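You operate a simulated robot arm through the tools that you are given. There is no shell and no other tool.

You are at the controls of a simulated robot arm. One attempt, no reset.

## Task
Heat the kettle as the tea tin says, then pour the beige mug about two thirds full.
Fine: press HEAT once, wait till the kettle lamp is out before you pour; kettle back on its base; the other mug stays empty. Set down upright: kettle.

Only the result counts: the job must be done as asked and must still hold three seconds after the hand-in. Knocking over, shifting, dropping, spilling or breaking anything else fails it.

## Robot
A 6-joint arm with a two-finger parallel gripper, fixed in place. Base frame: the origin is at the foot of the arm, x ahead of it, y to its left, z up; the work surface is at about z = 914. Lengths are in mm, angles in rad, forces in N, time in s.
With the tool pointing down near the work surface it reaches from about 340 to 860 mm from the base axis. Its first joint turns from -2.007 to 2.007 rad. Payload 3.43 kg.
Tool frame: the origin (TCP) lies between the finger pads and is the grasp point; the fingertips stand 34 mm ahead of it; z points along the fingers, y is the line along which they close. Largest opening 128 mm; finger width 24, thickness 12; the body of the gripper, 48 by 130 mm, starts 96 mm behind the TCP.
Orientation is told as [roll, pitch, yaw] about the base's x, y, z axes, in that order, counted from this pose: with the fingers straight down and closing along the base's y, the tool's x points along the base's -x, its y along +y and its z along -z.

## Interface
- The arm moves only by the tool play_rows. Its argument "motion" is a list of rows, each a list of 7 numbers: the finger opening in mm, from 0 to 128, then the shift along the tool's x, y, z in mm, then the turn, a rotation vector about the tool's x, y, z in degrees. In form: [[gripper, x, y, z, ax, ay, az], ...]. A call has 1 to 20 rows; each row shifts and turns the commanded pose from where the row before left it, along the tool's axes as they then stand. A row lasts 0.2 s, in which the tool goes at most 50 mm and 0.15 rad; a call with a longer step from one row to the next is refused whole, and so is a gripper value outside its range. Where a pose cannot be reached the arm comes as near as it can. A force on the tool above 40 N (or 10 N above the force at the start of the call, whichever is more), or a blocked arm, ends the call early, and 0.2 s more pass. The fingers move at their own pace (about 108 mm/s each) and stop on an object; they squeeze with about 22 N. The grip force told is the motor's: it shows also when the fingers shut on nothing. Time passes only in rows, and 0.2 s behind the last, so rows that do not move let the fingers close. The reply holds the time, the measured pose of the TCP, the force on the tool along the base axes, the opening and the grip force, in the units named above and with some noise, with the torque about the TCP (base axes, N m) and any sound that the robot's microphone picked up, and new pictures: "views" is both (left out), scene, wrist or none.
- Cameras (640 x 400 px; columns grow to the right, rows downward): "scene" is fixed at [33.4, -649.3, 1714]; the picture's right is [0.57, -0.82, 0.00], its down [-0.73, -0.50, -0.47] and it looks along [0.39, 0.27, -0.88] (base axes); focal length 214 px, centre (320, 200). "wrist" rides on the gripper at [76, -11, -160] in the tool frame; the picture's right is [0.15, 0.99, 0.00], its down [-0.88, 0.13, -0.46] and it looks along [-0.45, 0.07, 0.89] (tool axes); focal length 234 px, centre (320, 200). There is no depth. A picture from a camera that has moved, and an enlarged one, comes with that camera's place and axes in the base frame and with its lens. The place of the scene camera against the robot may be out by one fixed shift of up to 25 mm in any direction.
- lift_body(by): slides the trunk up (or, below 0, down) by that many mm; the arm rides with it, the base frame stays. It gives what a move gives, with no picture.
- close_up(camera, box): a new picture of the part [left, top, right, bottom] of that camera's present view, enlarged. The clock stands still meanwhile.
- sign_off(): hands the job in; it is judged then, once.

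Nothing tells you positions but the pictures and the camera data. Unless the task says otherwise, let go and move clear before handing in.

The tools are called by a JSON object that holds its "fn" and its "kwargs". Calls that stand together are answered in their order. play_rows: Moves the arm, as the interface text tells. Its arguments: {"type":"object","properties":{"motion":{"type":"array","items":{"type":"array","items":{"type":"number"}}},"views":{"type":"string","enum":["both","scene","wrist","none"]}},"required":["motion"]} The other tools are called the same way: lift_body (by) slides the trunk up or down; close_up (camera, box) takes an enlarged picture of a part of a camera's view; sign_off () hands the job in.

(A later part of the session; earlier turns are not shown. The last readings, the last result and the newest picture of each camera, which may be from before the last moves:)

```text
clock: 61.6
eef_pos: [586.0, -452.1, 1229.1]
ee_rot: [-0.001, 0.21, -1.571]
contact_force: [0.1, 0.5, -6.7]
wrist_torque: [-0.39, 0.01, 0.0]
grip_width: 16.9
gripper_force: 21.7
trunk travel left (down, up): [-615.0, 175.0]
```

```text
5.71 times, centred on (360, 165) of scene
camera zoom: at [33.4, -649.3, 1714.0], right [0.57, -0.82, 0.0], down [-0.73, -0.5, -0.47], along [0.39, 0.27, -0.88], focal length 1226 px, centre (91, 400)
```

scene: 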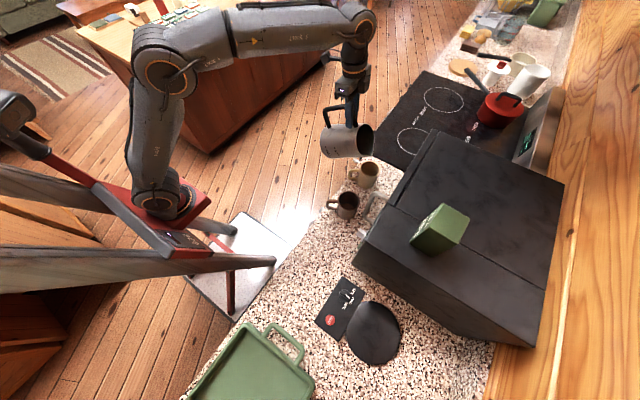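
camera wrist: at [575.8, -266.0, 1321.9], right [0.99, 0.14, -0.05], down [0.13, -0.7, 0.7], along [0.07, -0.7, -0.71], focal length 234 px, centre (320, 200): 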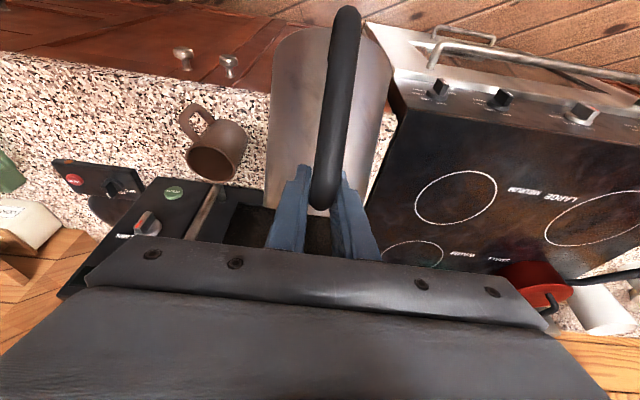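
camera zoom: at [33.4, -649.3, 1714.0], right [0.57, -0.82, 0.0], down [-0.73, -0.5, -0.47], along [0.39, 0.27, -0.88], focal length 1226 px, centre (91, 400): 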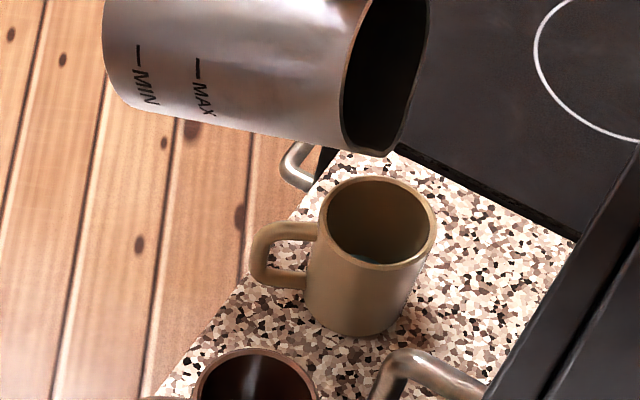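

{"fn": "play_rows", "kwargs": {"motion": [[0, -7.7, 0, -4.6, 0, 3, 0], [0, 0, 0, 0, 0, 0, 0], [0, 0, 0, 0, 0, 0, 0]], "views": "none"}}

{"fn": "close_up", "kwargs": {"camera": "scene", "box": [330, 130, 390, 200]}}

```text
clock: 62.5
eef_pos: [585.5, -461.4, 1231.7]
ee_rot: [0.003, 0.261, -1.571]
contact_force: [0.5, -0.3, -4.8]
wrist_torque: [-0.45, 0.0, 0.0]
grip_width: 17.2
gripper_force: 21.7
trunk travel left (down, up): [-615.0, 175.0]
```

```text
5.71 times, centred on (360, 165) of scene
camera zoom: at [33.4, -649.3, 1714.0], right [0.57, -0.82, 0.0], down [-0.73, -0.5, -0.47], along [0.39, 0.27, -0.88], focal length 1226 px, centre (91, 400)
```

zoom: 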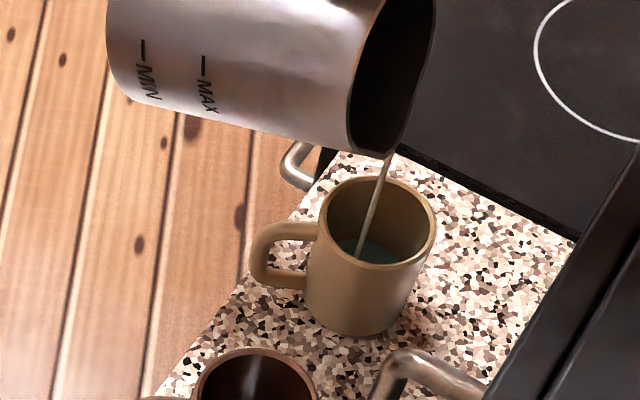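

{"fn": "play_rows", "kwargs": {"motion": [[0, 0, 0, 0, 0, 0, 0], [0, 0, 0, 0, 0, 0, 0]], "views": "none"}}

{"fn": "close_up", "kwargs": {"camera": "scene", "box": [340, 145, 380, 190]}}

```text
clock: 63.0
eef_pos: [586.3, -461.5, 1231.1]
ee_rot: [0.004, 0.26, -1.572]
contact_force: [-0.3, -0.2, -5.8]
wrist_torque: [-0.39, 0.03, 0.0]
grip_width: 16.9
gripper_force: 22.1
trunk travel left (down, up): [-615.0, 175.0]
```

```text
8.89 times, centred on (360, 168) of scene
camera zoom: at [33.4, -649.3, 1714.0], right [0.57, -0.82, 0.0], down [-0.73, -0.5, -0.47], along [0.39, 0.27, -0.88], focal length 1906 px, centre (-36, 489)
```

zoom: 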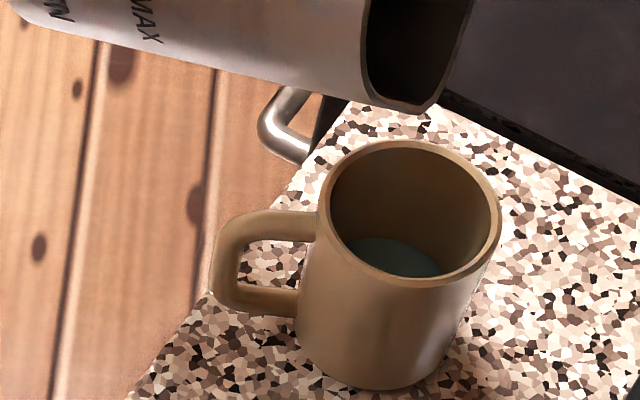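

The stream stopped by itself at about 18 % full, so each tilt step gives a measured amount. I continue in 3° steps.

{"fn": "play_rows", "kwargs": {"motion": [[0, -7.65, 0, -4.74, 0, 3, 0], [0, 0, 0, 0, 0, 0, 0], [0, 0, 0, 0, 0, 0, 0], [0, 0, 0, 0, 0, 0, 0], [0, 0, 0, 0, 0, 0, 0]], "views": "none"}}

{"fn": "close_up", "kwargs": {"camera": "scene", "box": [340, 145, 380, 190]}}

```text
clock: 64.2
eef_pos: [577.5, -459.8, 1225.9]
ee_rot: [0.001, 0.312, -1.572]
contact_force: [-0.6, 0.4, -6.5]
wrist_torque: [-0.46, 0.0, 0.01]
grip_width: 16.8
gripper_force: 21.7
out of reach, approached as far as the arm can: row 1
trunk travel left (down, up): [-615.0, 175.0]
```

```text
8.89 times, centred on (360, 168) of scene
camera zoom: at [33.4, -649.3, 1714.0], right [0.57, -0.82, 0.0], down [-0.73, -0.5, -0.47], along [0.39, 0.27, -0.88], focal length 1906 px, centre (-36, 489)
```

zoom: 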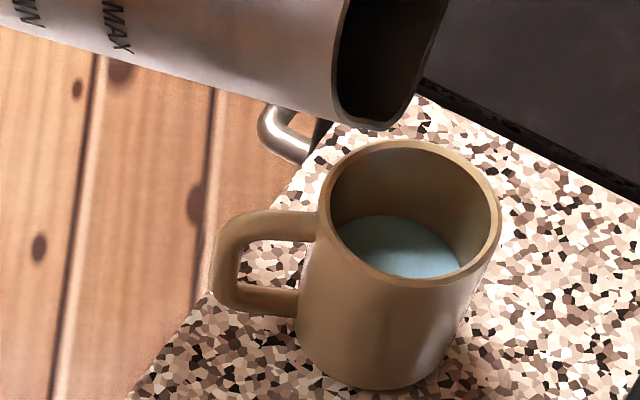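

The mug is about 40 % full, and the arm has hit a wrist limit at this tilt. I tilt back a bit, raise the trunk for a better arm posture, then resume.

{"fn": "play_rows", "kwargs": {"motion": [[0, 8, 0, -2, 0, -5, 0], [0, 8, 0, -1, 0, -5, 0], [0, 8, 0, -1, 0, -5, 0], [0, 0, 0, 0, 0, 0, 0]], "views": "scene"}}

{"fn": "close_up", "kwargs": {"camera": "scene", "box": [330, 130, 390, 200]}}

```text
clock: 65.2
eef_pos: [577.5, -436.9, 1235.2]
ee_rot: [-0.001, 0.052, -1.571]
contact_force: [0.3, 0.1, -5.7]
wrist_torque: [-0.26, 0.01, 0.01]
grip_width: 16.8
gripper_force: 21.9
trunk travel left (down, up): [-615.0, 175.0]
```

scene: 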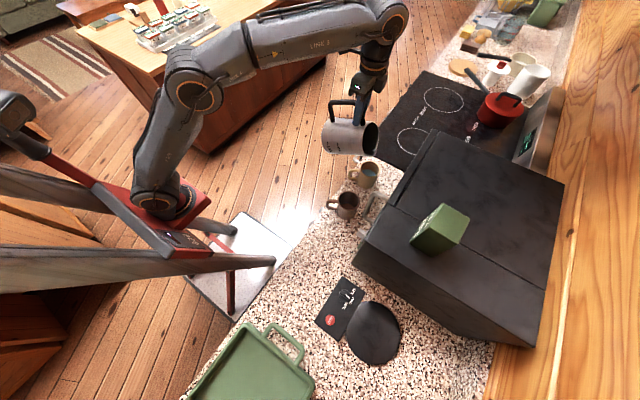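

```text
5.71 times, centred on (360, 165) of scene
camera zoom: at [33.4, -649.3, 1714.0], right [0.57, -0.82, 0.0], down [-0.73, -0.5, -0.47], along [0.39, 0.27, -0.88], focal length 1226 px, centre (91, 400)
```

zoom: 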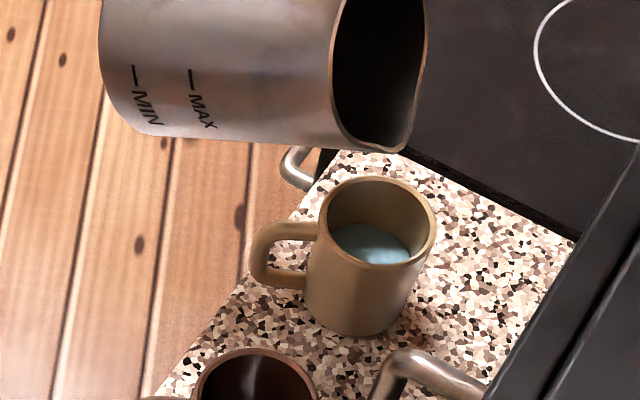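

{"fn": "lift_body", "kwargs": {"by": 130}}

{"fn": "play_rows", "kwargs": {"motion": [[0, -0.8, 2, 15, 0, 0, 0], [0, -0.8, 2, 15, 0, 0, 0], [0, -0.8, 2, 15, 0, 0, 0], [0, -0.8, 2, 15, 0, 0, 0], [0, -0.8, 2, 15, 0, 0, 0], [0, -0.8, 0, 15, 0, 0, 0], [0, -0.8, 0, 15, 0, 0, 0], [0, -0.8, 0, 15, 0, 0, 0], [0, -0.5, 0, 10, 0, 0, 0], [0, 0, 0, 0, 0, 0, 0]], "views": "scene"}}

{"fn": "close_up", "kwargs": {"camera": "scene", "box": [330, 130, 390, 200]}}

```text
clock: 66.8
eef_pos: [578.1, -436.8, 1365.8]
ee_rot: [0.0, 0.052, -1.571]
contact_force: [1.0, 0.4, -6.5]
wrist_torque: [-0.29, 0.02, -0.01]
grip_width: 16.5
gripper_force: 22.8
trunk travel left (down, up): [-745.0, 45.0]
```

```text
clock: 69.0
eef_pos: [586.1, -436.5, 1235.8]
ee_rot: [0.001, 0.052, -1.57]
contact_force: [-0.2, -0.1, -5.9]
wrist_torque: [-0.25, 0.02, 0.0]
grip_width: 16.9
gripper_force: 21.9
trunk travel left (down, up): [-745.0, 45.0]
```

scene: 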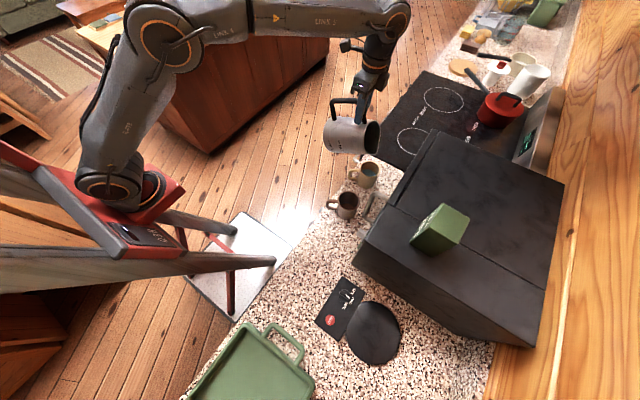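

```text
5.71 times, centred on (360, 165) of scene
camera zoom: at [33.4, -649.3, 1714.0], right [0.57, -0.82, 0.0], down [-0.73, -0.5, -0.47], along [0.39, 0.27, -0.88], focal length 1226 px, centre (91, 400)
```

zoom: 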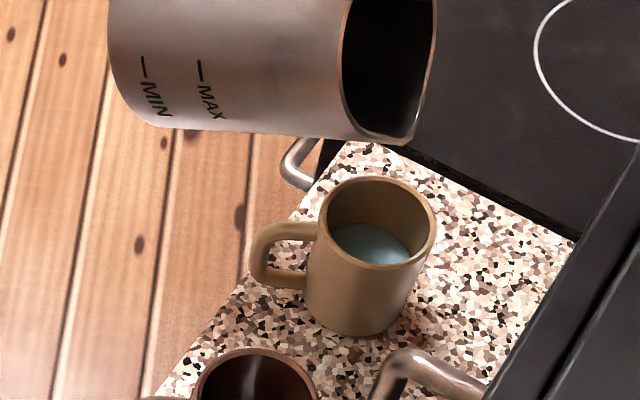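

{"fn": "play_rows", "kwargs": {"motion": [[0, -6.5, 0, 0.46, 0, 3, 0], [0, -6.55, 0, 0.12, 0, 3, 0], [0, -6.55, 0, -0.23, 0, 3, 0], [0, -6.5, 0, -0.57, 0, 3, 0], [0, -6.5, 0, -0.9, 0, 3, 0], [0, 0, 0, 0, 0, 0, 0]], "views": "none"}}

{"fn": "close_up", "kwargs": {"camera": "scene", "box": [340, 145, 380, 190]}}

```text
clock: 70.4
eef_pos: [587.6, -467.8, 1231.5]
ee_rot: [0.002, 0.318, -1.57]
contact_force: [0.0, -0.8, -6.5]
wrist_torque: [-0.45, 0.03, 0.04]
grip_width: 16.9
gripper_force: 21.9
trunk travel left (down, up): [-745.0, 45.0]
```

```text
8.89 times, centred on (360, 168) of scene
camera zoom: at [33.4, -649.3, 1714.0], right [0.57, -0.82, 0.0], down [-0.73, -0.5, -0.47], along [0.39, 0.27, -0.88], focal length 1906 px, centre (-36, 489)
```

zoom: 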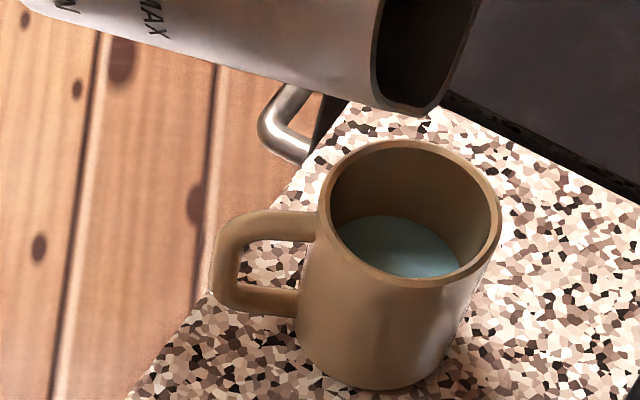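

Reach is fine now. I add 2°.

{"fn": "play_rows", "kwargs": {"motion": [[0, -5.1, 0, -3.1, 0, 2, 0], [0, 0, 0, 0, 0, 0, 0], [0, 0, 0, 0, 0, 0, 0], [0, 0, 0, 0, 0, 0, 0], [0, 0, 0, 0, 0, 0, 0]], "views": "none"}}

{"fn": "close_up", "kwargs": {"camera": "scene", "box": [340, 145, 380, 190]}}

```text
clock: 71.6
eef_pos: [587.4, -473.2, 1232.3]
ee_rot: [-0.001, 0.348, -1.572]
contact_force: [0.7, 0.1, -6.9]
wrist_torque: [-0.45, 0.01, 0.05]
grip_width: 16.8
gripper_force: 22.0
trunk travel left (down, up): [-745.0, 45.0]
```

```text
8.89 times, centred on (360, 168) of scene
camera zoom: at [33.4, -649.3, 1714.0], right [0.57, -0.82, 0.0], down [-0.73, -0.5, -0.47], along [0.39, 0.27, -0.88], focal length 1906 px, centre (-36, 489)
```

zoom: 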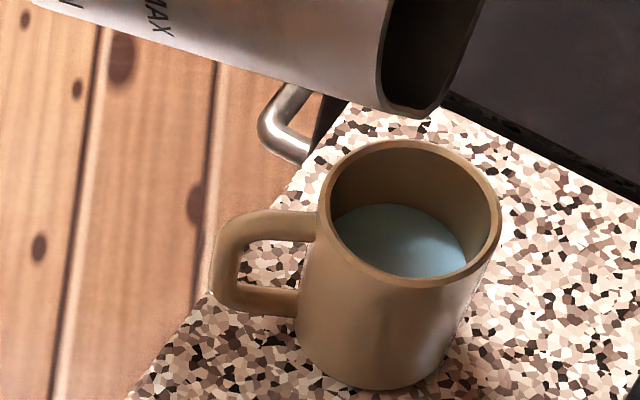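

About half full now. Another 2°.

{"fn": "play_rows", "kwargs": {"motion": [[0, -5.2, 0, -2.96, 0, 2, 0], [0, 0, 0, 0, 0, 0, 0], [0, 0, 0, 0, 0, 0, 0], [0, 0, 0, 0, 0, 0, 0], [0, 0, 0, 0, 0, 0, 0], [0, 0, 0, 0, 0, 0, 0]], "views": "none"}}

{"fn": "close_up", "kwargs": {"camera": "scene", "box": [340, 145, 380, 190]}}

```text
clock: 73.0
eef_pos: [587.7, -477.7, 1220.7]
ee_rot: [0.001, 0.384, -1.571]
contact_force: [0.6, 0.2, -6.6]
wrist_torque: [-0.48, 0.02, 0.0]
grip_width: 16.8
gripper_force: 21.9
out of reach, approached as far as the arm can: row 1
trunk travel left (down, up): [-745.0, 45.0]
```

```text
8.89 times, centred on (360, 168) of scene
camera zoom: at [33.4, -649.3, 1714.0], right [0.57, -0.82, 0.0], down [-0.73, -0.5, -0.47], along [0.39, 0.27, -0.88], focal length 1906 px, centre (-36, 489)
```

zoom: 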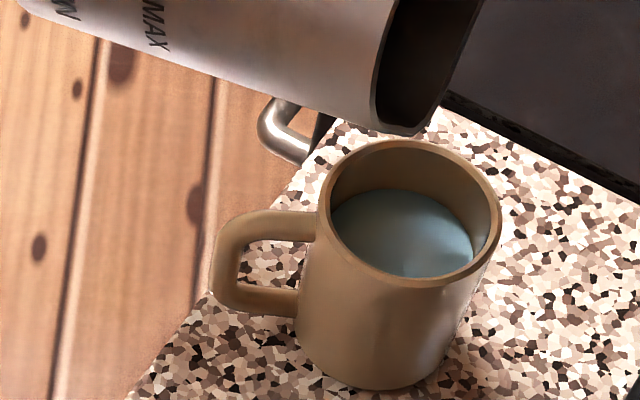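

The level is now about two thirds (far water edge right at my predicted mark). I tilt the kettle back upright, keeping the lip over the mug at first.

{"fn": "play_rows", "kwargs": {"motion": [[0, 12.1, 0, 1.6, 0, -6, 0], [0, 12.2, 0, 0.4, 0, -6, 0], [0, 12.1, 0, -0.9, 0, -6, 0], [0, 12, 0, -2.2, 0, -6, 0], [0, 11.7, 0, -3.4, 0, -6, 0], [0, 11.3, 0, -4.6, 0, -6, 0], [0, 10.7, 0, -5.8, 0, -6, 0], [0, 0, 0, 0, 0, 0, 0]], "views": "scene"}}

{"fn": "close_up", "kwargs": {"camera": "scene", "box": [340, 145, 380, 190]}}

```text
clock: 74.8
eef_pos: [588.9, -395.0, 1241.3]
ee_rot: [0.002, -0.351, -1.571]
contact_force: [-0.3, 0.3, -6.5]
wrist_torque: [0.05, 0.0, 0.06]
grip_width: 16.9
gripper_force: 21.9
trunk travel left (down, up): [-745.0, 45.0]
```

scene: 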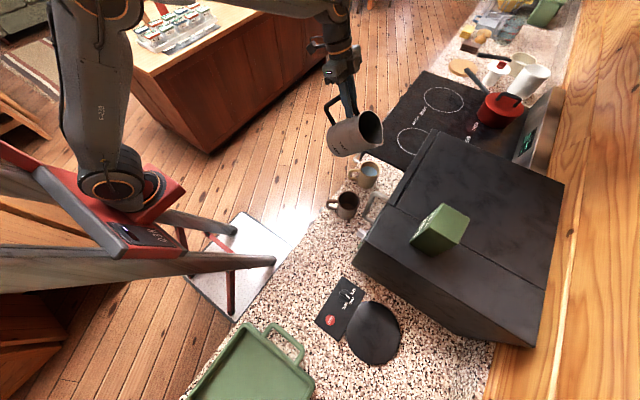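

```text
8.89 times, centred on (360, 168) of scene
camera zoom: at [33.4, -649.3, 1714.0], right [0.57, -0.82, 0.0], down [-0.73, -0.5, -0.47], along [0.39, 0.27, -0.88], focal length 1906 px, centre (-36, 489)
```

zoom: 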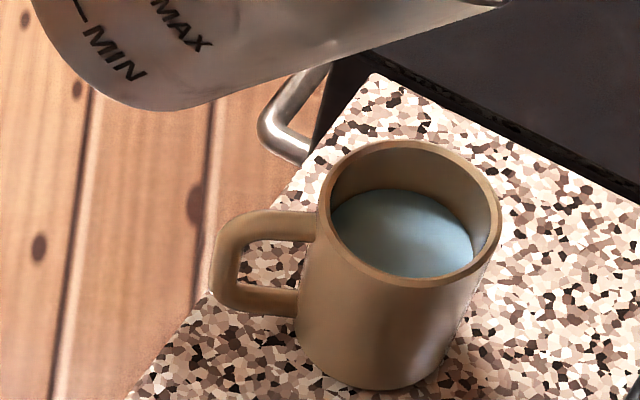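

The mug reads about two thirds and nothing was spilled. I bring the kettle fully upright.

{"fn": "play_rows", "kwargs": {"motion": [[0, 3.6, 0, -7.7, 0, -5.7, 0], [0, 2.8, 0, -8, 0, -5.7, 0], [0, 2, 0, -8.2, 0, -5.7, 0], [0, 1.2, 0, -8.4, 0, -5.7, 0], [0, 0.3, 0, -8.5, 0, -5.7, 0], [0, -0.5, 0, -8.5, 0, -5.7, 0], [0, -1.4, 0, -8.4, 0, -5.7, 0], [0, 0, 0, 0, 0, 0, 0]], "views": "scene"}}

{"fn": "close_up", "kwargs": {"camera": "scene", "box": [300, 60, 430, 170]}}

```text
clock: 76.6
eef_pos: [589.8, -353.1, 1283.3]
ee_rot: [-0.002, -1.046, -1.571]
contact_force: [-0.3, 0.3, -5.6]
wrist_torque: [0.49, 0.03, 0.02]
grip_width: 17.0
gripper_force: 21.9
trunk travel left (down, up): [-745.0, 45.0]
```

scene: 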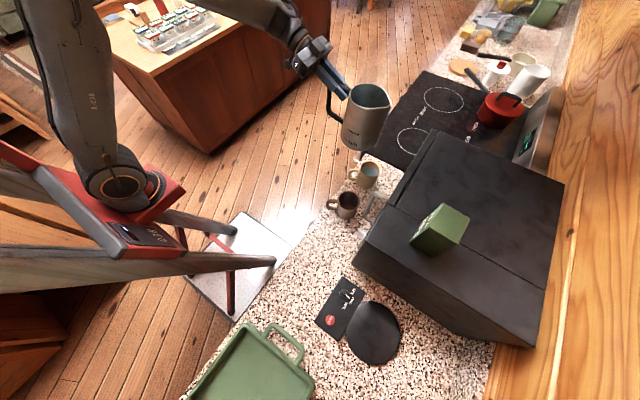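

```text
3.64 times, centred on (365, 115) of scene
camera zoom: at [33.4, -649.3, 1714.0], right [0.57, -0.82, 0.0], down [-0.73, -0.5, -0.47], along [0.39, 0.27, -0.88], focal length 780 px, centre (156, 509)
```

zoom: 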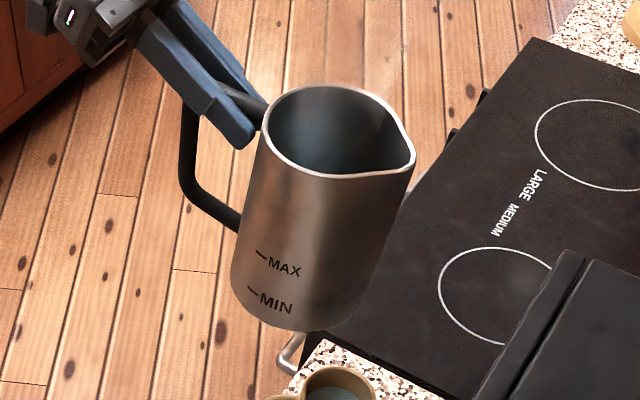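

The kettle is upright and steady. I raise it a little, bring the trunk back to its earlier height, and return along the same path.

{"fn": "play_rows", "kwargs": {"motion": [[0, -14.7, 0, -8.5, 0, 0, 0], [0, -14.7, 0, -8.5, 0, 0, 0], [0, -14.7, 0, -8.5, 0, 0, 0], [0, -14.7, 0, -8.5, 0, 0, 0], [0, -14.7, 0, -8.5, 0, 0, 0], [0, 0, 0, 0, 0, 0, 0]], "views": "none"}}

{"fn": "lift_body", "kwargs": {"by": -130}}

```text
clock: 78.0
eef_pos: [587.1, -353.5, 1370.5]
ee_rot: [0.0, -1.046, -1.571]
contact_force: [-0.6, 0.0, -5.8]
wrist_torque: [0.47, 0.03, -0.03]
grip_width: 16.7
gripper_force: 22.1
trunk travel left (down, up): [-745.0, 45.0]
```

```text
clock: 79.6
eef_pos: [589.3, -352.5, 1239.6]
ee_rot: [0.002, -1.046, -1.574]
contact_force: [-1.2, 0.8, -6.5]
wrist_torque: [0.51, -0.01, -0.03]
grip_width: 16.7
gripper_force: 21.8
trunk travel left (down, up): [-615.0, 175.0]
```

{"fn": "play_rows", "kwargs": {"motion": [[0, 0, 0, 0, -4.29, 0, -2.48], [0, 0, 0, 0, -4.29, 0, -2.48], [0, -0.4, -11, 0.6, 0, 0, 0], [0, -0.72, -22.1, 1.24, 0, 0, 0], [0, -0.72, -22.1, 1.24, 0, 0, 0], [0, -0.72, -22.1, 1.24, 0, 0, 0], [0, -0.72, -22.1, 1.24, 0, 0, 0], [0, -0.72, -22.1, 1.24, 0, 0, 0], [0, -0.72, -22.1, 1.24, 0, 0, 0], [0, -0.72, -22.1, 1.24, 0, 0, 0], [0, -0.72, -22.1, 1.24, 0, 0, 0], [0, -0.72, -22.1, 1.24, 0, 0, 0], [0, -0.72, -22.1, 1.24, 0, 0, 0], [0, -0.72, -22.1, 1.24, 0, 0, 0], [0, -0.4, -11, 0.6, 0, 0, 0], [0, 0, 0, 0, 0, 0, 0]], "views": "scene"}}

```text
clock: 83.0
eef_pos: [330.1, -415.4, 1238.9]
ee_rot: [0.003, -1.046, -1.396]
contact_force: [0.3, 0.1, -6.1]
wrist_torque: [0.45, 0.09, -0.04]
grip_width: 16.7
gripper_force: 22.1
trunk travel left (down, up): [-615.0, 175.0]
```

scene: 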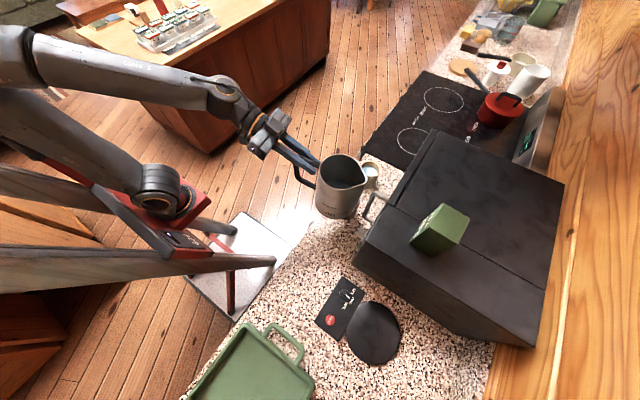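

The mug and surroundings are untouched. To avoid the close-in reach limit I turn the kettle a bit further and then carry it back diagonally towards its base.

{"fn": "play_rows", "kwargs": {"motion": [[0, 0, 0, 0, 5.2, 0, 3], [0, 0, 0, 0, 5.2, 0, 3], [0, 0, 0, 0, 5.2, 0, 3], [0, 0, 0, 0, 5.2, 0, 3], [0, 0, 0, 0, 5.2, 0, 3], [0, -4.9, -7.8, 8.5, 0, 0, 0], [0, -9.83, -15.6, 17.03, 0, 0, 0], [0, -9.83, -15.6, 17.03, 0, 0, 0], [0, -9.83, -15.6, 17.03, 0, 0, 0], [0, -9.83, -15.6, 17.03, 0, 0, 0], [0, -9.83, -15.6, 17.03, 0, 0, 0], [0, 0, 0, 0, 0, 0, 0]], "views": "scene"}}

```text
clock: 85.6
eef_pos: [212.1, -486.5, 1238.6]
ee_rot: [-0.002, -1.045, -1.919]
contact_force: [-0.4, 0.0, -6.3]
wrist_torque: [0.44, -0.15, 0.0]
grip_width: 16.6
gripper_force: 22.1
trunk travel left (down, up): [-615.0, 175.0]
```

scene: 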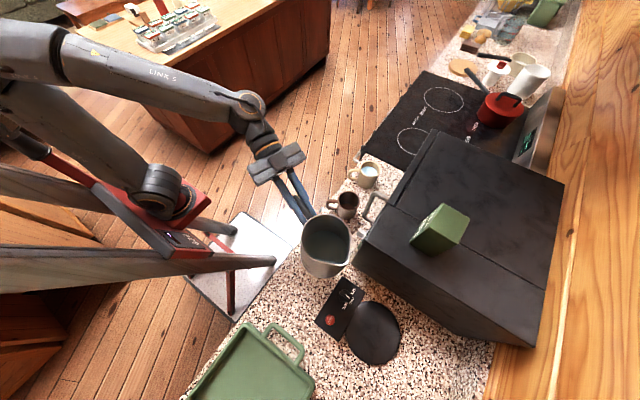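

{"fn": "play_rows", "kwargs": {"motion": [[0, -9.3, -14.6, 16.1, 0, 0, 0], [0, -9.3, -14.6, 16.1, 0, 0, 0], [0, -9.3, -14.6, 16.1, 0, 0, 0], [0, -9.3, -14.6, 16.1, 0, 0, 0], [0, -9.3, -14.6, 16.1, 0, 0, 0], [0, -9.3, -14.6, 16.1, 0, 0, 0], [0, -9.3, -14.6, 16.1, 0, 0, 0], [0, -9.3, -14.6, 16.1, 0, 0, 0], [0, -9.3, -14.6, 16.1, 0, 0, 0], [0, 0, 0, 0, 0, 0, 0], [0, 0, 0, 0, -5.2, 0, -3], [0, 0, 0, 0, -5.2, 0, -3], [0, 0, 0, 0, -5.2, 0, -3], [0, 0, 0, 0, -5.2, 0, -3], [0, 0, 0, 0, -5.2, 0, -3], [0, 0, 0, 0, 0, 0, 0]]}}

```text
clock: 89.0
eef_pos: [30.2, -595.0, 1231.2]
ee_rot: [-0.004, -1.004, -1.601]
contact_force: [0.2, 0.4, -5.9]
wrist_torque: [0.45, 0.01, -0.02]
grip_width: 16.8
gripper_force: 21.9
out of reach, approached as far as the arm can: row 14, 15
trunk travel left (down, up): [-615.0, 175.0]
camera wrist: at [24.9, -420.1, 1252.0], right [0.99, 0.05, -0.13], down [0.13, -0.09, 0.99], along [0.03, -0.99, -0.1], focal length 234 px, centre (320, 200)
```

scene: 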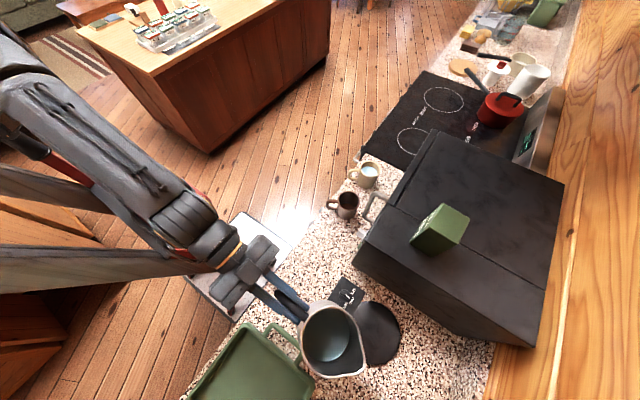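
wrist: 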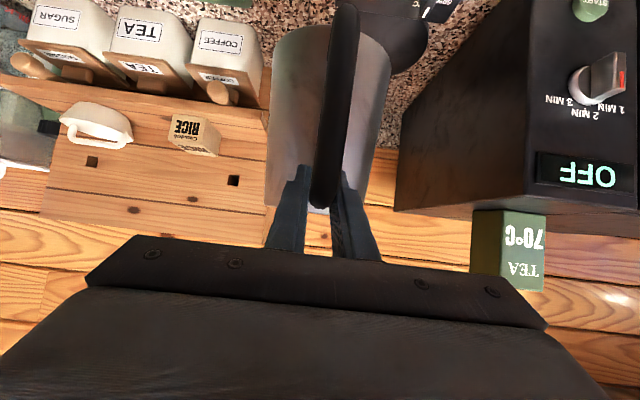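

The last two turn rows hit a reach limit near the trunk, leaving the kettle about 2° off level, which is harmless. I move outward first, level it, and then turn it back to its original heading.

{"fn": "play_rows", "kwargs": {"motion": [[0, -11.1, 8.6, 17.5, 0, -0.5, 0], [0, -11.1, 8.6, 17.5, 0, -0.5, 0], [0, -11.1, 8.6, 17.5, 0, -0.5, 0], [0, -11.1, 8.6, 17.5, 0, -0.5, 0], [0, -11.1, 8.6, 17.5, 0, -0.4, 0], [0, 0, 0, 0, 0, 0, 0]]}}

```text
clock: 90.4
eef_pos: [70.5, -702.7, 1230.1]
ee_rot: [-0.003, -1.048, -1.599]
contact_force: [0.5, 0.4, -6.6]
wrist_torque: [0.45, 0.01, 0.01]
grip_width: 17.0
gripper_force: 21.7
trunk travel left (down, up): [-615.0, 175.0]
camera wrist: at [64.8, -526.0, 1244.6], right [0.99, 0.04, -0.13], down [0.13, -0.05, 0.99], along [0.03, -1.0, -0.05], focal length 234 px, centre (320, 200)
```

scene: 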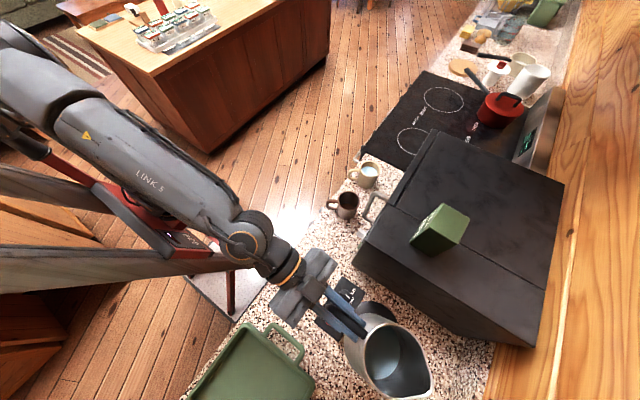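
wrist: 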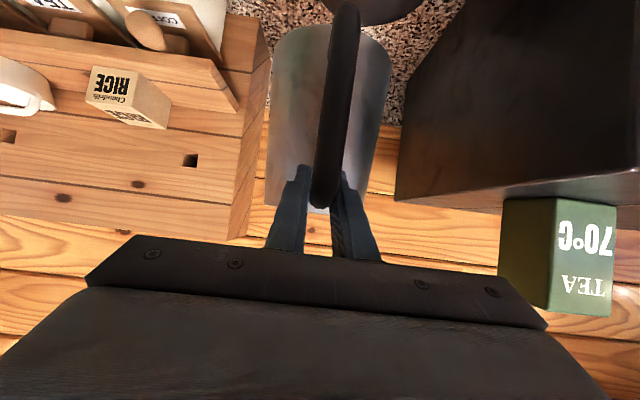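

{"fn": "play_rows", "kwargs": {"motion": [[0, 0, 0, 0, -4.737, 0, -2.735], [0, 0, 0, 0, -4.737, 0, -2.735], [0, 0, 0, 0, -4.737, 0, -2.735], [0, 0, 0, 0, -4.737, 0, -2.735], [0, 0, 0, 0, -4.737, 0, -2.735], [0, 0, 0, 0, 0, 0, 0]], "views": "scene"}}

```text
clock: 91.8
eef_pos: [68.4, -695.7, 1219.3]
ee_rot: [0.01, -1.003, -1.322]
contact_force: [-0.1, -0.9, -5.5]
wrist_torque: [0.39, 0.12, 0.0]
grip_width: 17.0
gripper_force: 21.9
out of reach, approached as far as the arm can: row 1, 2, 3
trunk travel left (down, up): [-615.0, 175.0]
```

scene: 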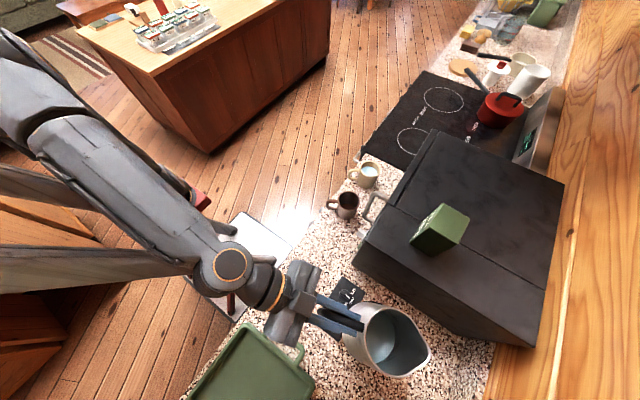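

The wrist passed its awkward zone and is now back in the earlier posture. I continue the turn and take out the small residual tilt.

{"fn": "play_rows", "kwargs": {"motion": [[0, 0, 0, 0, -4.8, -0.36, -2.77], [0, 0, 0, 0, -4.8, -0.36, -2.77], [0, 0, 0, 0, -4.8, -0.36, -2.77], [0, 0, 0, 0, -4.8, -0.36, -2.77], [0, 0, 0, 0, 0, 0, 0]], "views": "scene"}}

```text
clock: 93.0
eef_pos: [67.9, -695.0, 1221.1]
ee_rot: [0.035, -1.031, -0.956]
contact_force: [0.3, 0.1, -5.5]
wrist_torque: [0.36, 0.25, 0.01]
grip_width: 16.6
gripper_force: 21.6
trunk travel left (down, up): [-615.0, 175.0]
```

scene: 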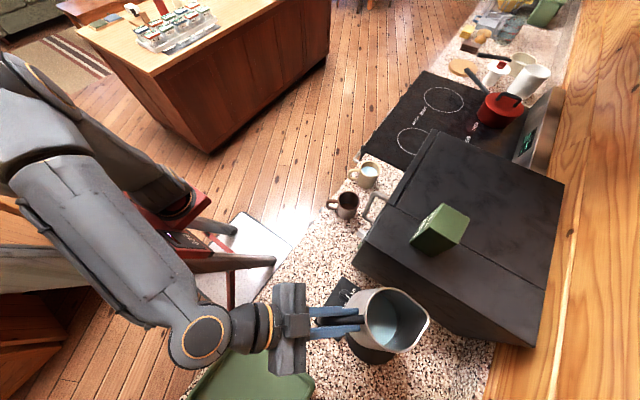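

{"fn": "play_rows", "kwargs": {"motion": [[0, 0, 0, 0, -4.46, -0.27, -3.02], [0, 0, 0, 0, -4.46, -0.27, -3.02], [0, 0, 0, 0, -4.46, -0.27, -3.02], [0, 0, 0, 0, 0, 0, 0]], "views": "scene"}}

{"fn": "close_up", "kwargs": {"camera": "scene", "box": [340, 145, 380, 190]}}

```text
clock: 94.0
eef_pos: [68.7, -695.3, 1221.4]
ee_rot: [-0.002, -1.049, -0.643]
contact_force: [-0.2, 0.0, -6.0]
wrist_torque: [0.32, 0.35, -0.01]
grip_width: 16.5
gripper_force: 22.0
trunk travel left (down, up): [-615.0, 175.0]
```

scene: 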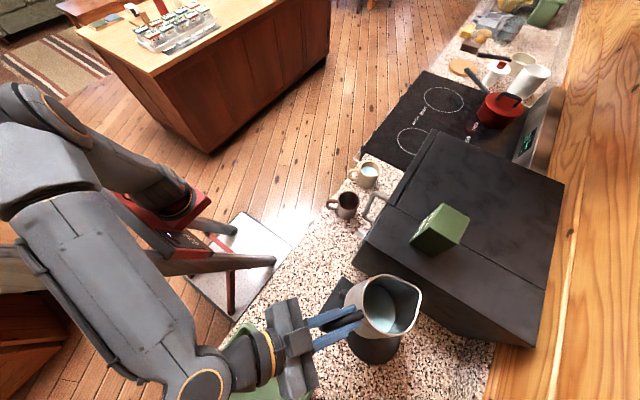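

```text
8.89 times, centred on (360, 168) of scene
camera zoom: at [33.4, -649.3, 1714.0], right [0.57, -0.82, 0.0], down [-0.73, -0.5, -0.47], along [0.39, 0.27, -0.88], focal length 1906 px, centre (-36, 489)
```

zoom: 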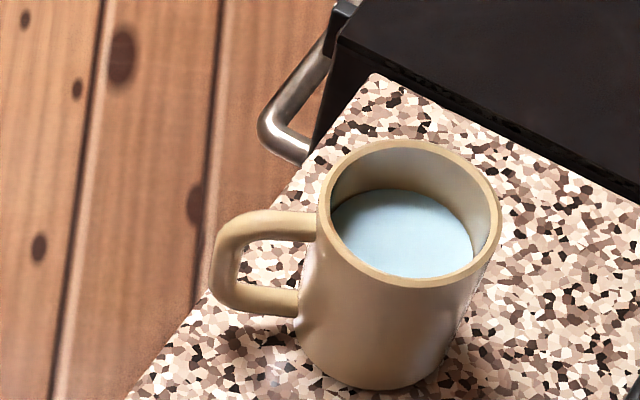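

The kettle is back in the exact grasp orientation. I move over its base and look before lowering.

{"fn": "play_rows", "kwargs": {"motion": [[0, -0.62, -17.7, 1.08, 0, 0, 0], [0, -0.62, -17.7, 1.08, 0, 0, 0], [0, -0.62, -17.7, 1.08, 0, 0, 0], [0, -0.62, -17.7, 1.08, 0, 0, 0], [0, 0, 0, 0, 0, 0, 0]], "views": "none"}}

```text
clock: 95.2
eef_pos: [28.2, -756.0, 1221.0]
ee_rot: [-0.001, -1.05, -0.644]
contact_force: [-0.4, 0.0, -6.8]
wrist_torque: [0.3, 0.38, 0.04]
grip_width: 16.8
gripper_force: 22.2
trunk travel left (down, up): [-615.0, 175.0]
```

{"fn": "play_rows", "kwargs": {"motion": [[0, 10.3, 1.8, 7.1, 0, 0, 0], [0, 10.8, 0, 6.25, 0, 0, 0], [0, 10.8, 0, 6.25, 0, 0, 0], [0, 10.8, 0, 6.25, 0, 0, 0], [0, 10.8, 0, 6.25, 0, 0, 0], [0, 10.8, 0, 6.25, 0, 0, 0], [0, 10.8, 0, 6.25, 0, 0, 0], [0, 10.8, 0, 6.25, 0, 0, 0], [0, 0, 0, 0, 0, 0, 0]]}}

{"fn": "close_up", "kwargs": {"camera": "scene", "box": [320, 270, 440, 370]}}

{"fn": "close_up", "kwargs": {"camera": "wrist", "box": [220, 0, 440, 200]}}

```text
clock: 97.2
eef_pos: [30.4, -754.0, 1121.2]
ee_rot: [-0.002, -1.048, -0.646]
contact_force: [-0.1, -0.6, -6.0]
wrist_torque: [0.29, 0.35, 0.01]
grip_width: 16.9
gripper_force: 22.0
trunk travel left (down, up): [-615.0, 175.0]
camera wrist: at [-116.6, -657.3, 1135.2], right [0.54, 0.83, -0.13], down [0.11, 0.08, 0.99], along [0.84, -0.55, -0.05], focal length 234 px, centre (320, 200)
```

scene: 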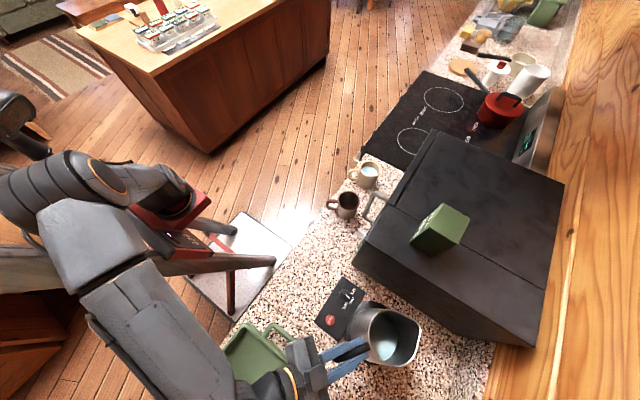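
wrist: 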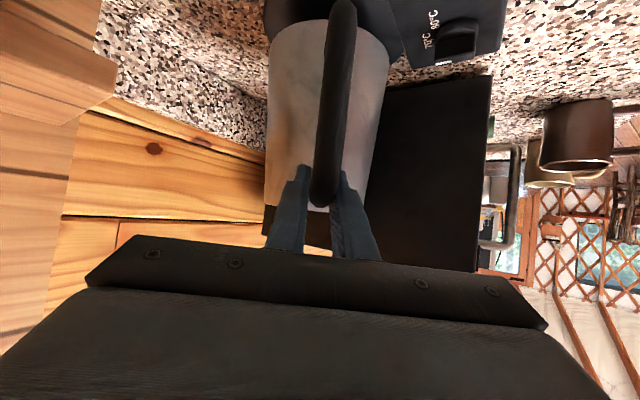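

```text
4.00 times, centred on (380, 320) of scene
camera zoom: at [33.4, -649.3, 1714.0], right [0.57, -0.82, 0.0], down [-0.73, -0.5, -0.47], along [0.39, 0.27, -0.88], focal length 858 px, centre (80, -280)
```

zoom: 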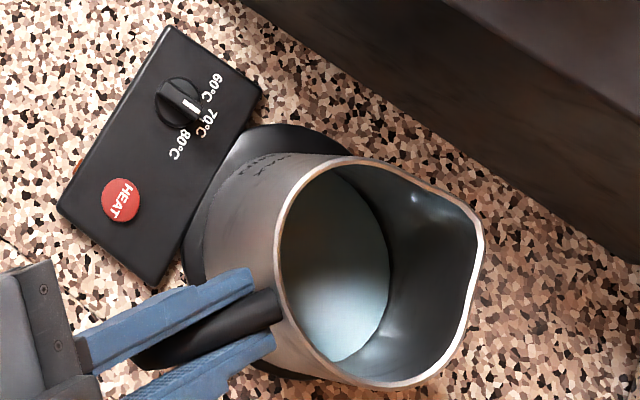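

```text
2.00 times, centred on (330, 100) of wrist
camera zoom: at [-116.6, -657.3, 1135.2], right [0.54, 0.83, -0.13], down [0.11, 0.08, 0.99], along [0.84, -0.55, -0.05], focal length 468 px, centre (300, 400)
```

zoom: 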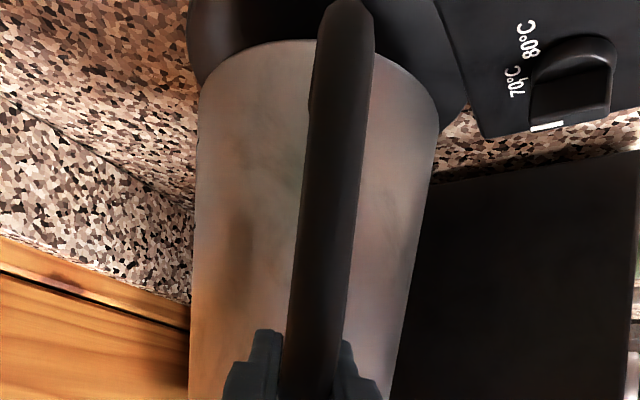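

{"fn": "play_rows", "kwargs": {"motion": [[0, 6.06, 0, 3.5, 0, 0, 0], [0, 6.06, 0, 3.5, 0, 0, 0], [0, 6.06, 0, 3.5, 0, 0, 0], [0, 1.73, 0, 1, 0, 0, 0], [0, 1.73, 0, 1, 0, 0, 0], [0, 1.73, 0, 1, 0, 0, 0], [0, 1.73, 0, 1, 0, 0, 0], [0, 1.73, 0, 1, 0, 0, 0]], "views": "none"}}

```text
clock: 99.0
eef_pos: [30.6, -753.5, 1089.3]
ee_rot: [-0.001, -1.051, -0.644]
contact_force: [-2.4, 1.0, 4.0]
wrist_torque: [-0.36, -0.48, -0.14]
grip_width: 16.4
gripper_force: 22.1
trunk travel left (down, up): [-615.0, 175.0]
```

{"fn": "close_up", "kwargs": {"camera": "scene", "box": [320, 290, 410, 370]}}

{"fn": "close_up", "kwargs": {"camera": "wrist", "box": [240, 0, 420, 220]}}

```text
5.00 times, centred on (365, 330) of scene
camera zoom: at [33.4, -649.3, 1714.0], right [0.57, -0.82, 0.0], down [-0.73, -0.5, -0.47], along [0.39, 0.27, -0.88], focal length 1072 px, centre (95, -450)
```

zoom: 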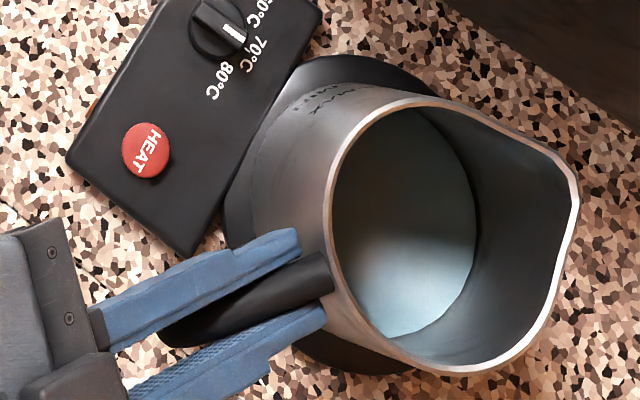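

```text
1.82 times, centred on (330, 110) of wrist
camera zoom: at [-116.4, -657.1, 1104.5], right [0.54, 0.83, -0.13], down [0.11, 0.08, 0.99], along [0.84, -0.55, -0.05], focal length 426 px, centre (302, 364)
```

zoom: 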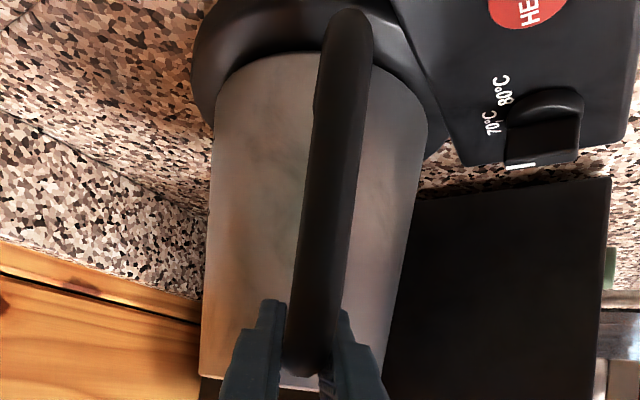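

The kettle's front edge touches first; it has rocked about 1° in the grip. I tilt it back by that amount, lower the rest and re-check the force.

{"fn": "play_rows", "kwargs": {"motion": [[0, 0, 0, 0, 0, -1.2, 0], [0, 1.3, 0, 0.75, 0, 0, 0], [0, 0, 0, 0, 0, 0, 0]], "views": "none"}}

```text
clock: 99.8
eef_pos: [32.0, -754.2, 1089.9]
ee_rot: [-0.002, -1.069, -0.645]
contact_force: [-0.7, 0.9, -1.4]
wrist_torque: [0.39, 0.39, 0.0]
grip_width: 16.7
gripper_force: 22.5
trunk travel left (down, up): [-615.0, 175.0]
```

{"fn": "play_rows", "kwargs": {"motion": [[0, 0.87, 0, 0.5, 0, 0, 0], [0, 0.87, 0, 0.5, 0, 0.4, 0], [0, 0, 0, 0, 0, 0, 0]], "views": "none"}}

```text
clock: 100.6
eef_pos: [33.0, -754.4, 1087.7]
ee_rot: [-0.005, -1.064, -0.643]
contact_force: [1.6, -1.1, 13.5]
wrist_torque: [-0.3, -0.42, 0.04]
grip_width: 17.1
gripper_force: 22.0
trunk travel left (down, up): [-615.0, 175.0]
```

{"fn": "play_rows", "kwargs": {"motion": [[0, -0.6, 0, -0.35, 0, 0, 0], [0, 0, 0, 0, 0, 0, 0]], "views": "wrist"}}

{"fn": "close_up", "kwargs": {"camera": "scene", "box": [320, 290, 410, 370]}}

{"fn": "close_up", "kwargs": {"camera": "wrist", "box": [240, 0, 420, 120]}}

```text
clock: 101.2
eef_pos: [31.6, -754.2, 1087.8]
ee_rot: [-0.002, -1.065, -0.644]
contact_force: [0.7, 0.0, 15.9]
wrist_torque: [-0.26, -0.26, 0.05]
grip_width: 16.8
gripper_force: 21.7
trunk travel left (down, up): [-615.0, 175.0]
camera wrist: at [-116.2, -656.9, 1099.8], right [0.54, 0.83, -0.13], down [0.1, 0.09, 0.99], along [0.84, -0.55, -0.04], focal length 234 px, centre (320, 200)
```

wrist: 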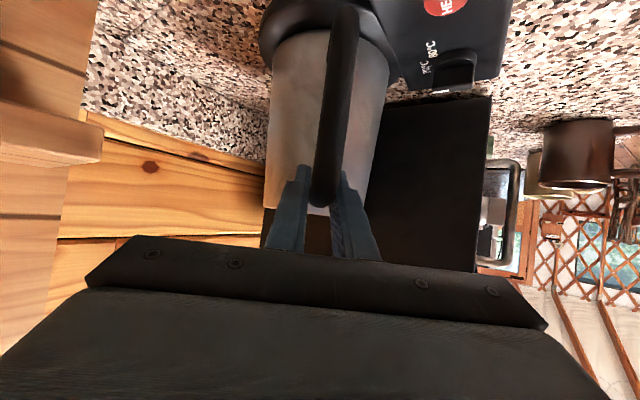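

```text
5.00 times, centred on (365, 330) of scene
camera zoom: at [33.4, -649.3, 1714.0], right [0.57, -0.82, 0.0], down [-0.73, -0.5, -0.47], along [0.39, 0.27, -0.88], focal length 1072 px, centre (95, -450)
```

zoom: 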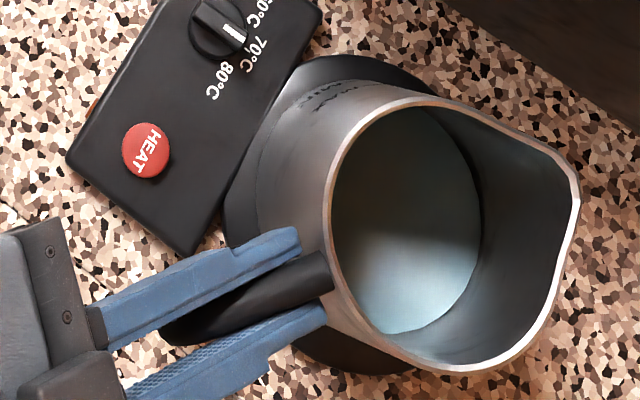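

```text
3.33 times, centred on (330, 60) of wrist
camera zoom: at [-116.2, -656.9, 1099.8], right [0.54, 0.83, -0.13], down [0.1, 0.09, 0.99], along [0.84, -0.55, -0.04], focal length 781 px, centre (287, 667)
```

zoom: 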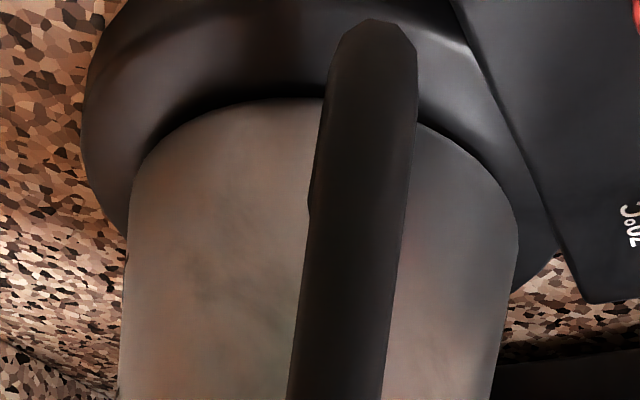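

{"fn": "play_rows", "kwargs": {"motion": [[0, -0.87, 0, -0.5, 0, 0, 0], [0, 0, 0, 0, 0, 0, 0], [0, 0, 0, 0, 0, 0, 0]], "views": "none"}}

```text
clock: 102.0
eef_pos: [31.6, -754.6, 1088.7]
ee_rot: [-0.003, -1.063, -0.646]
contact_force: [-0.8, 1.5, 9.9]
wrist_torque: [0.09, 0.08, 0.01]
grip_width: 16.9
gripper_force: 21.6
trunk travel left (down, up): [-615.0, 175.0]
```

{"fn": "play_rows", "kwargs": {"motion": [[0, -0.7, 0, -0.4, 0, 0, 0], [0, 0, 0, 0, 0, 0, 0]], "views": "none"}}

```text
clock: 102.6
eef_pos: [31.6, -754.9, 1087.8]
ee_rot: [0.0, -1.062, -0.649]
contact_force: [-3.6, 2.0, 2.4]
wrist_torque: [0.37, 0.57, -0.03]
grip_width: 16.9
gripper_force: 22.0
trunk travel left (down, up): [-615.0, 175.0]
```

The load is nearly balanced, so I open the fingers slowly.

{"fn": "play_rows", "kwargs": {"motion": [[22, 0, 0, 0, 0, 0, 0], [30, 0, 0, 0, 0, 0, 0], [45, 0, 0, 0, 0, 0, 0], [60, 0, 0, 0, 0, 0, 0], [60, 0, 0, 0, 0, 0, 0]]}}

{"fn": "close_up", "kwargs": {"camera": "scene", "box": [320, 290, 410, 370]}}

{"fn": "close_up", "kwargs": {"camera": "wrist", "box": [240, 0, 420, 220]}}

```text
clock: 103.8
eef_pos: [31.2, -754.1, 1089.6]
ee_rot: [-0.003, -1.064, -0.648]
contact_force: [0.0, -0.7, 0.3]
wrist_torque: [0.0, 0.01, 0.02]
grip_width: 59.9
gripper_force: 0.0
trunk travel left (down, up): [-615.0, 175.0]
camera wrist: at [-115.4, -657.8, 1100.9], right [0.54, 0.83, -0.13], down [0.1, 0.09, 0.99], along [0.84, -0.55, -0.04], focal length 234 px, centre (320, 200)
```

scene: 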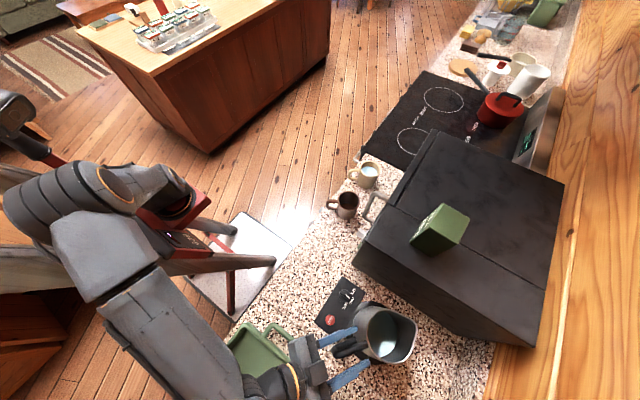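
wrist: 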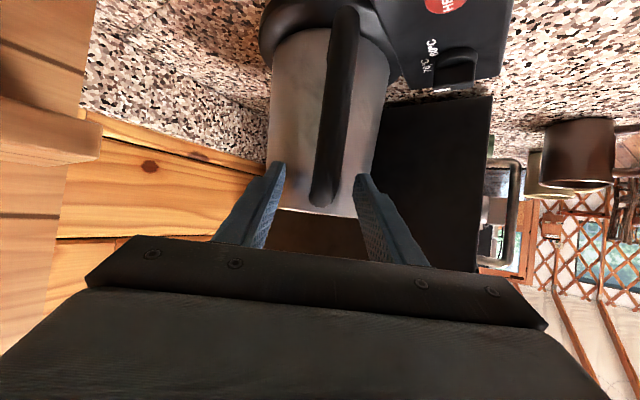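

```text
5.00 times, centred on (365, 330) of scene
camera zoom: at [33.4, -649.3, 1714.0], right [0.57, -0.82, 0.0], down [-0.73, -0.5, -0.47], along [0.39, 0.27, -0.88], focal length 1072 px, centre (95, -450)
```

zoom: 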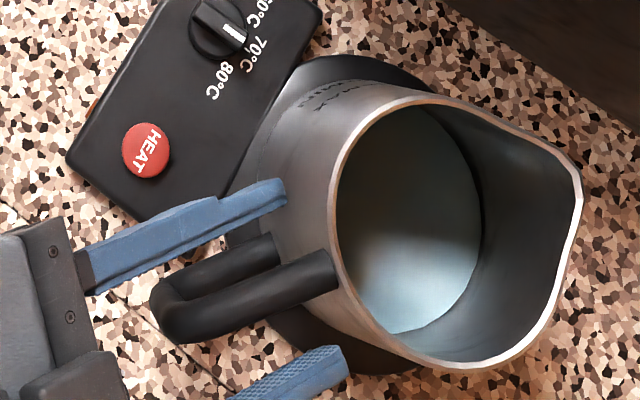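

```text
1.82 times, centred on (330, 110) of wrist
camera zoom: at [-115.4, -657.8, 1100.9], right [0.54, 0.83, -0.13], down [0.1, 0.09, 0.99], along [0.84, -0.55, -0.04], focal length 426 px, centre (302, 364)
```

zoom: 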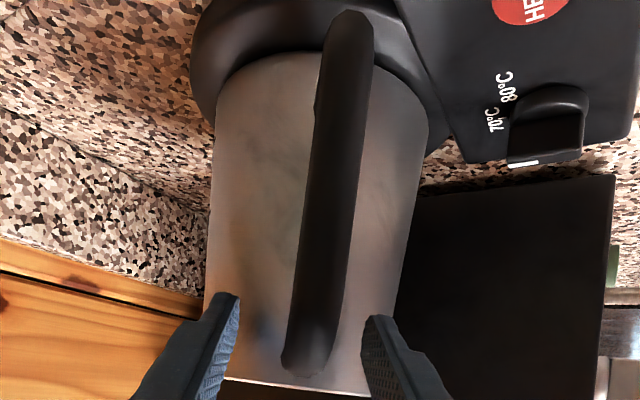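

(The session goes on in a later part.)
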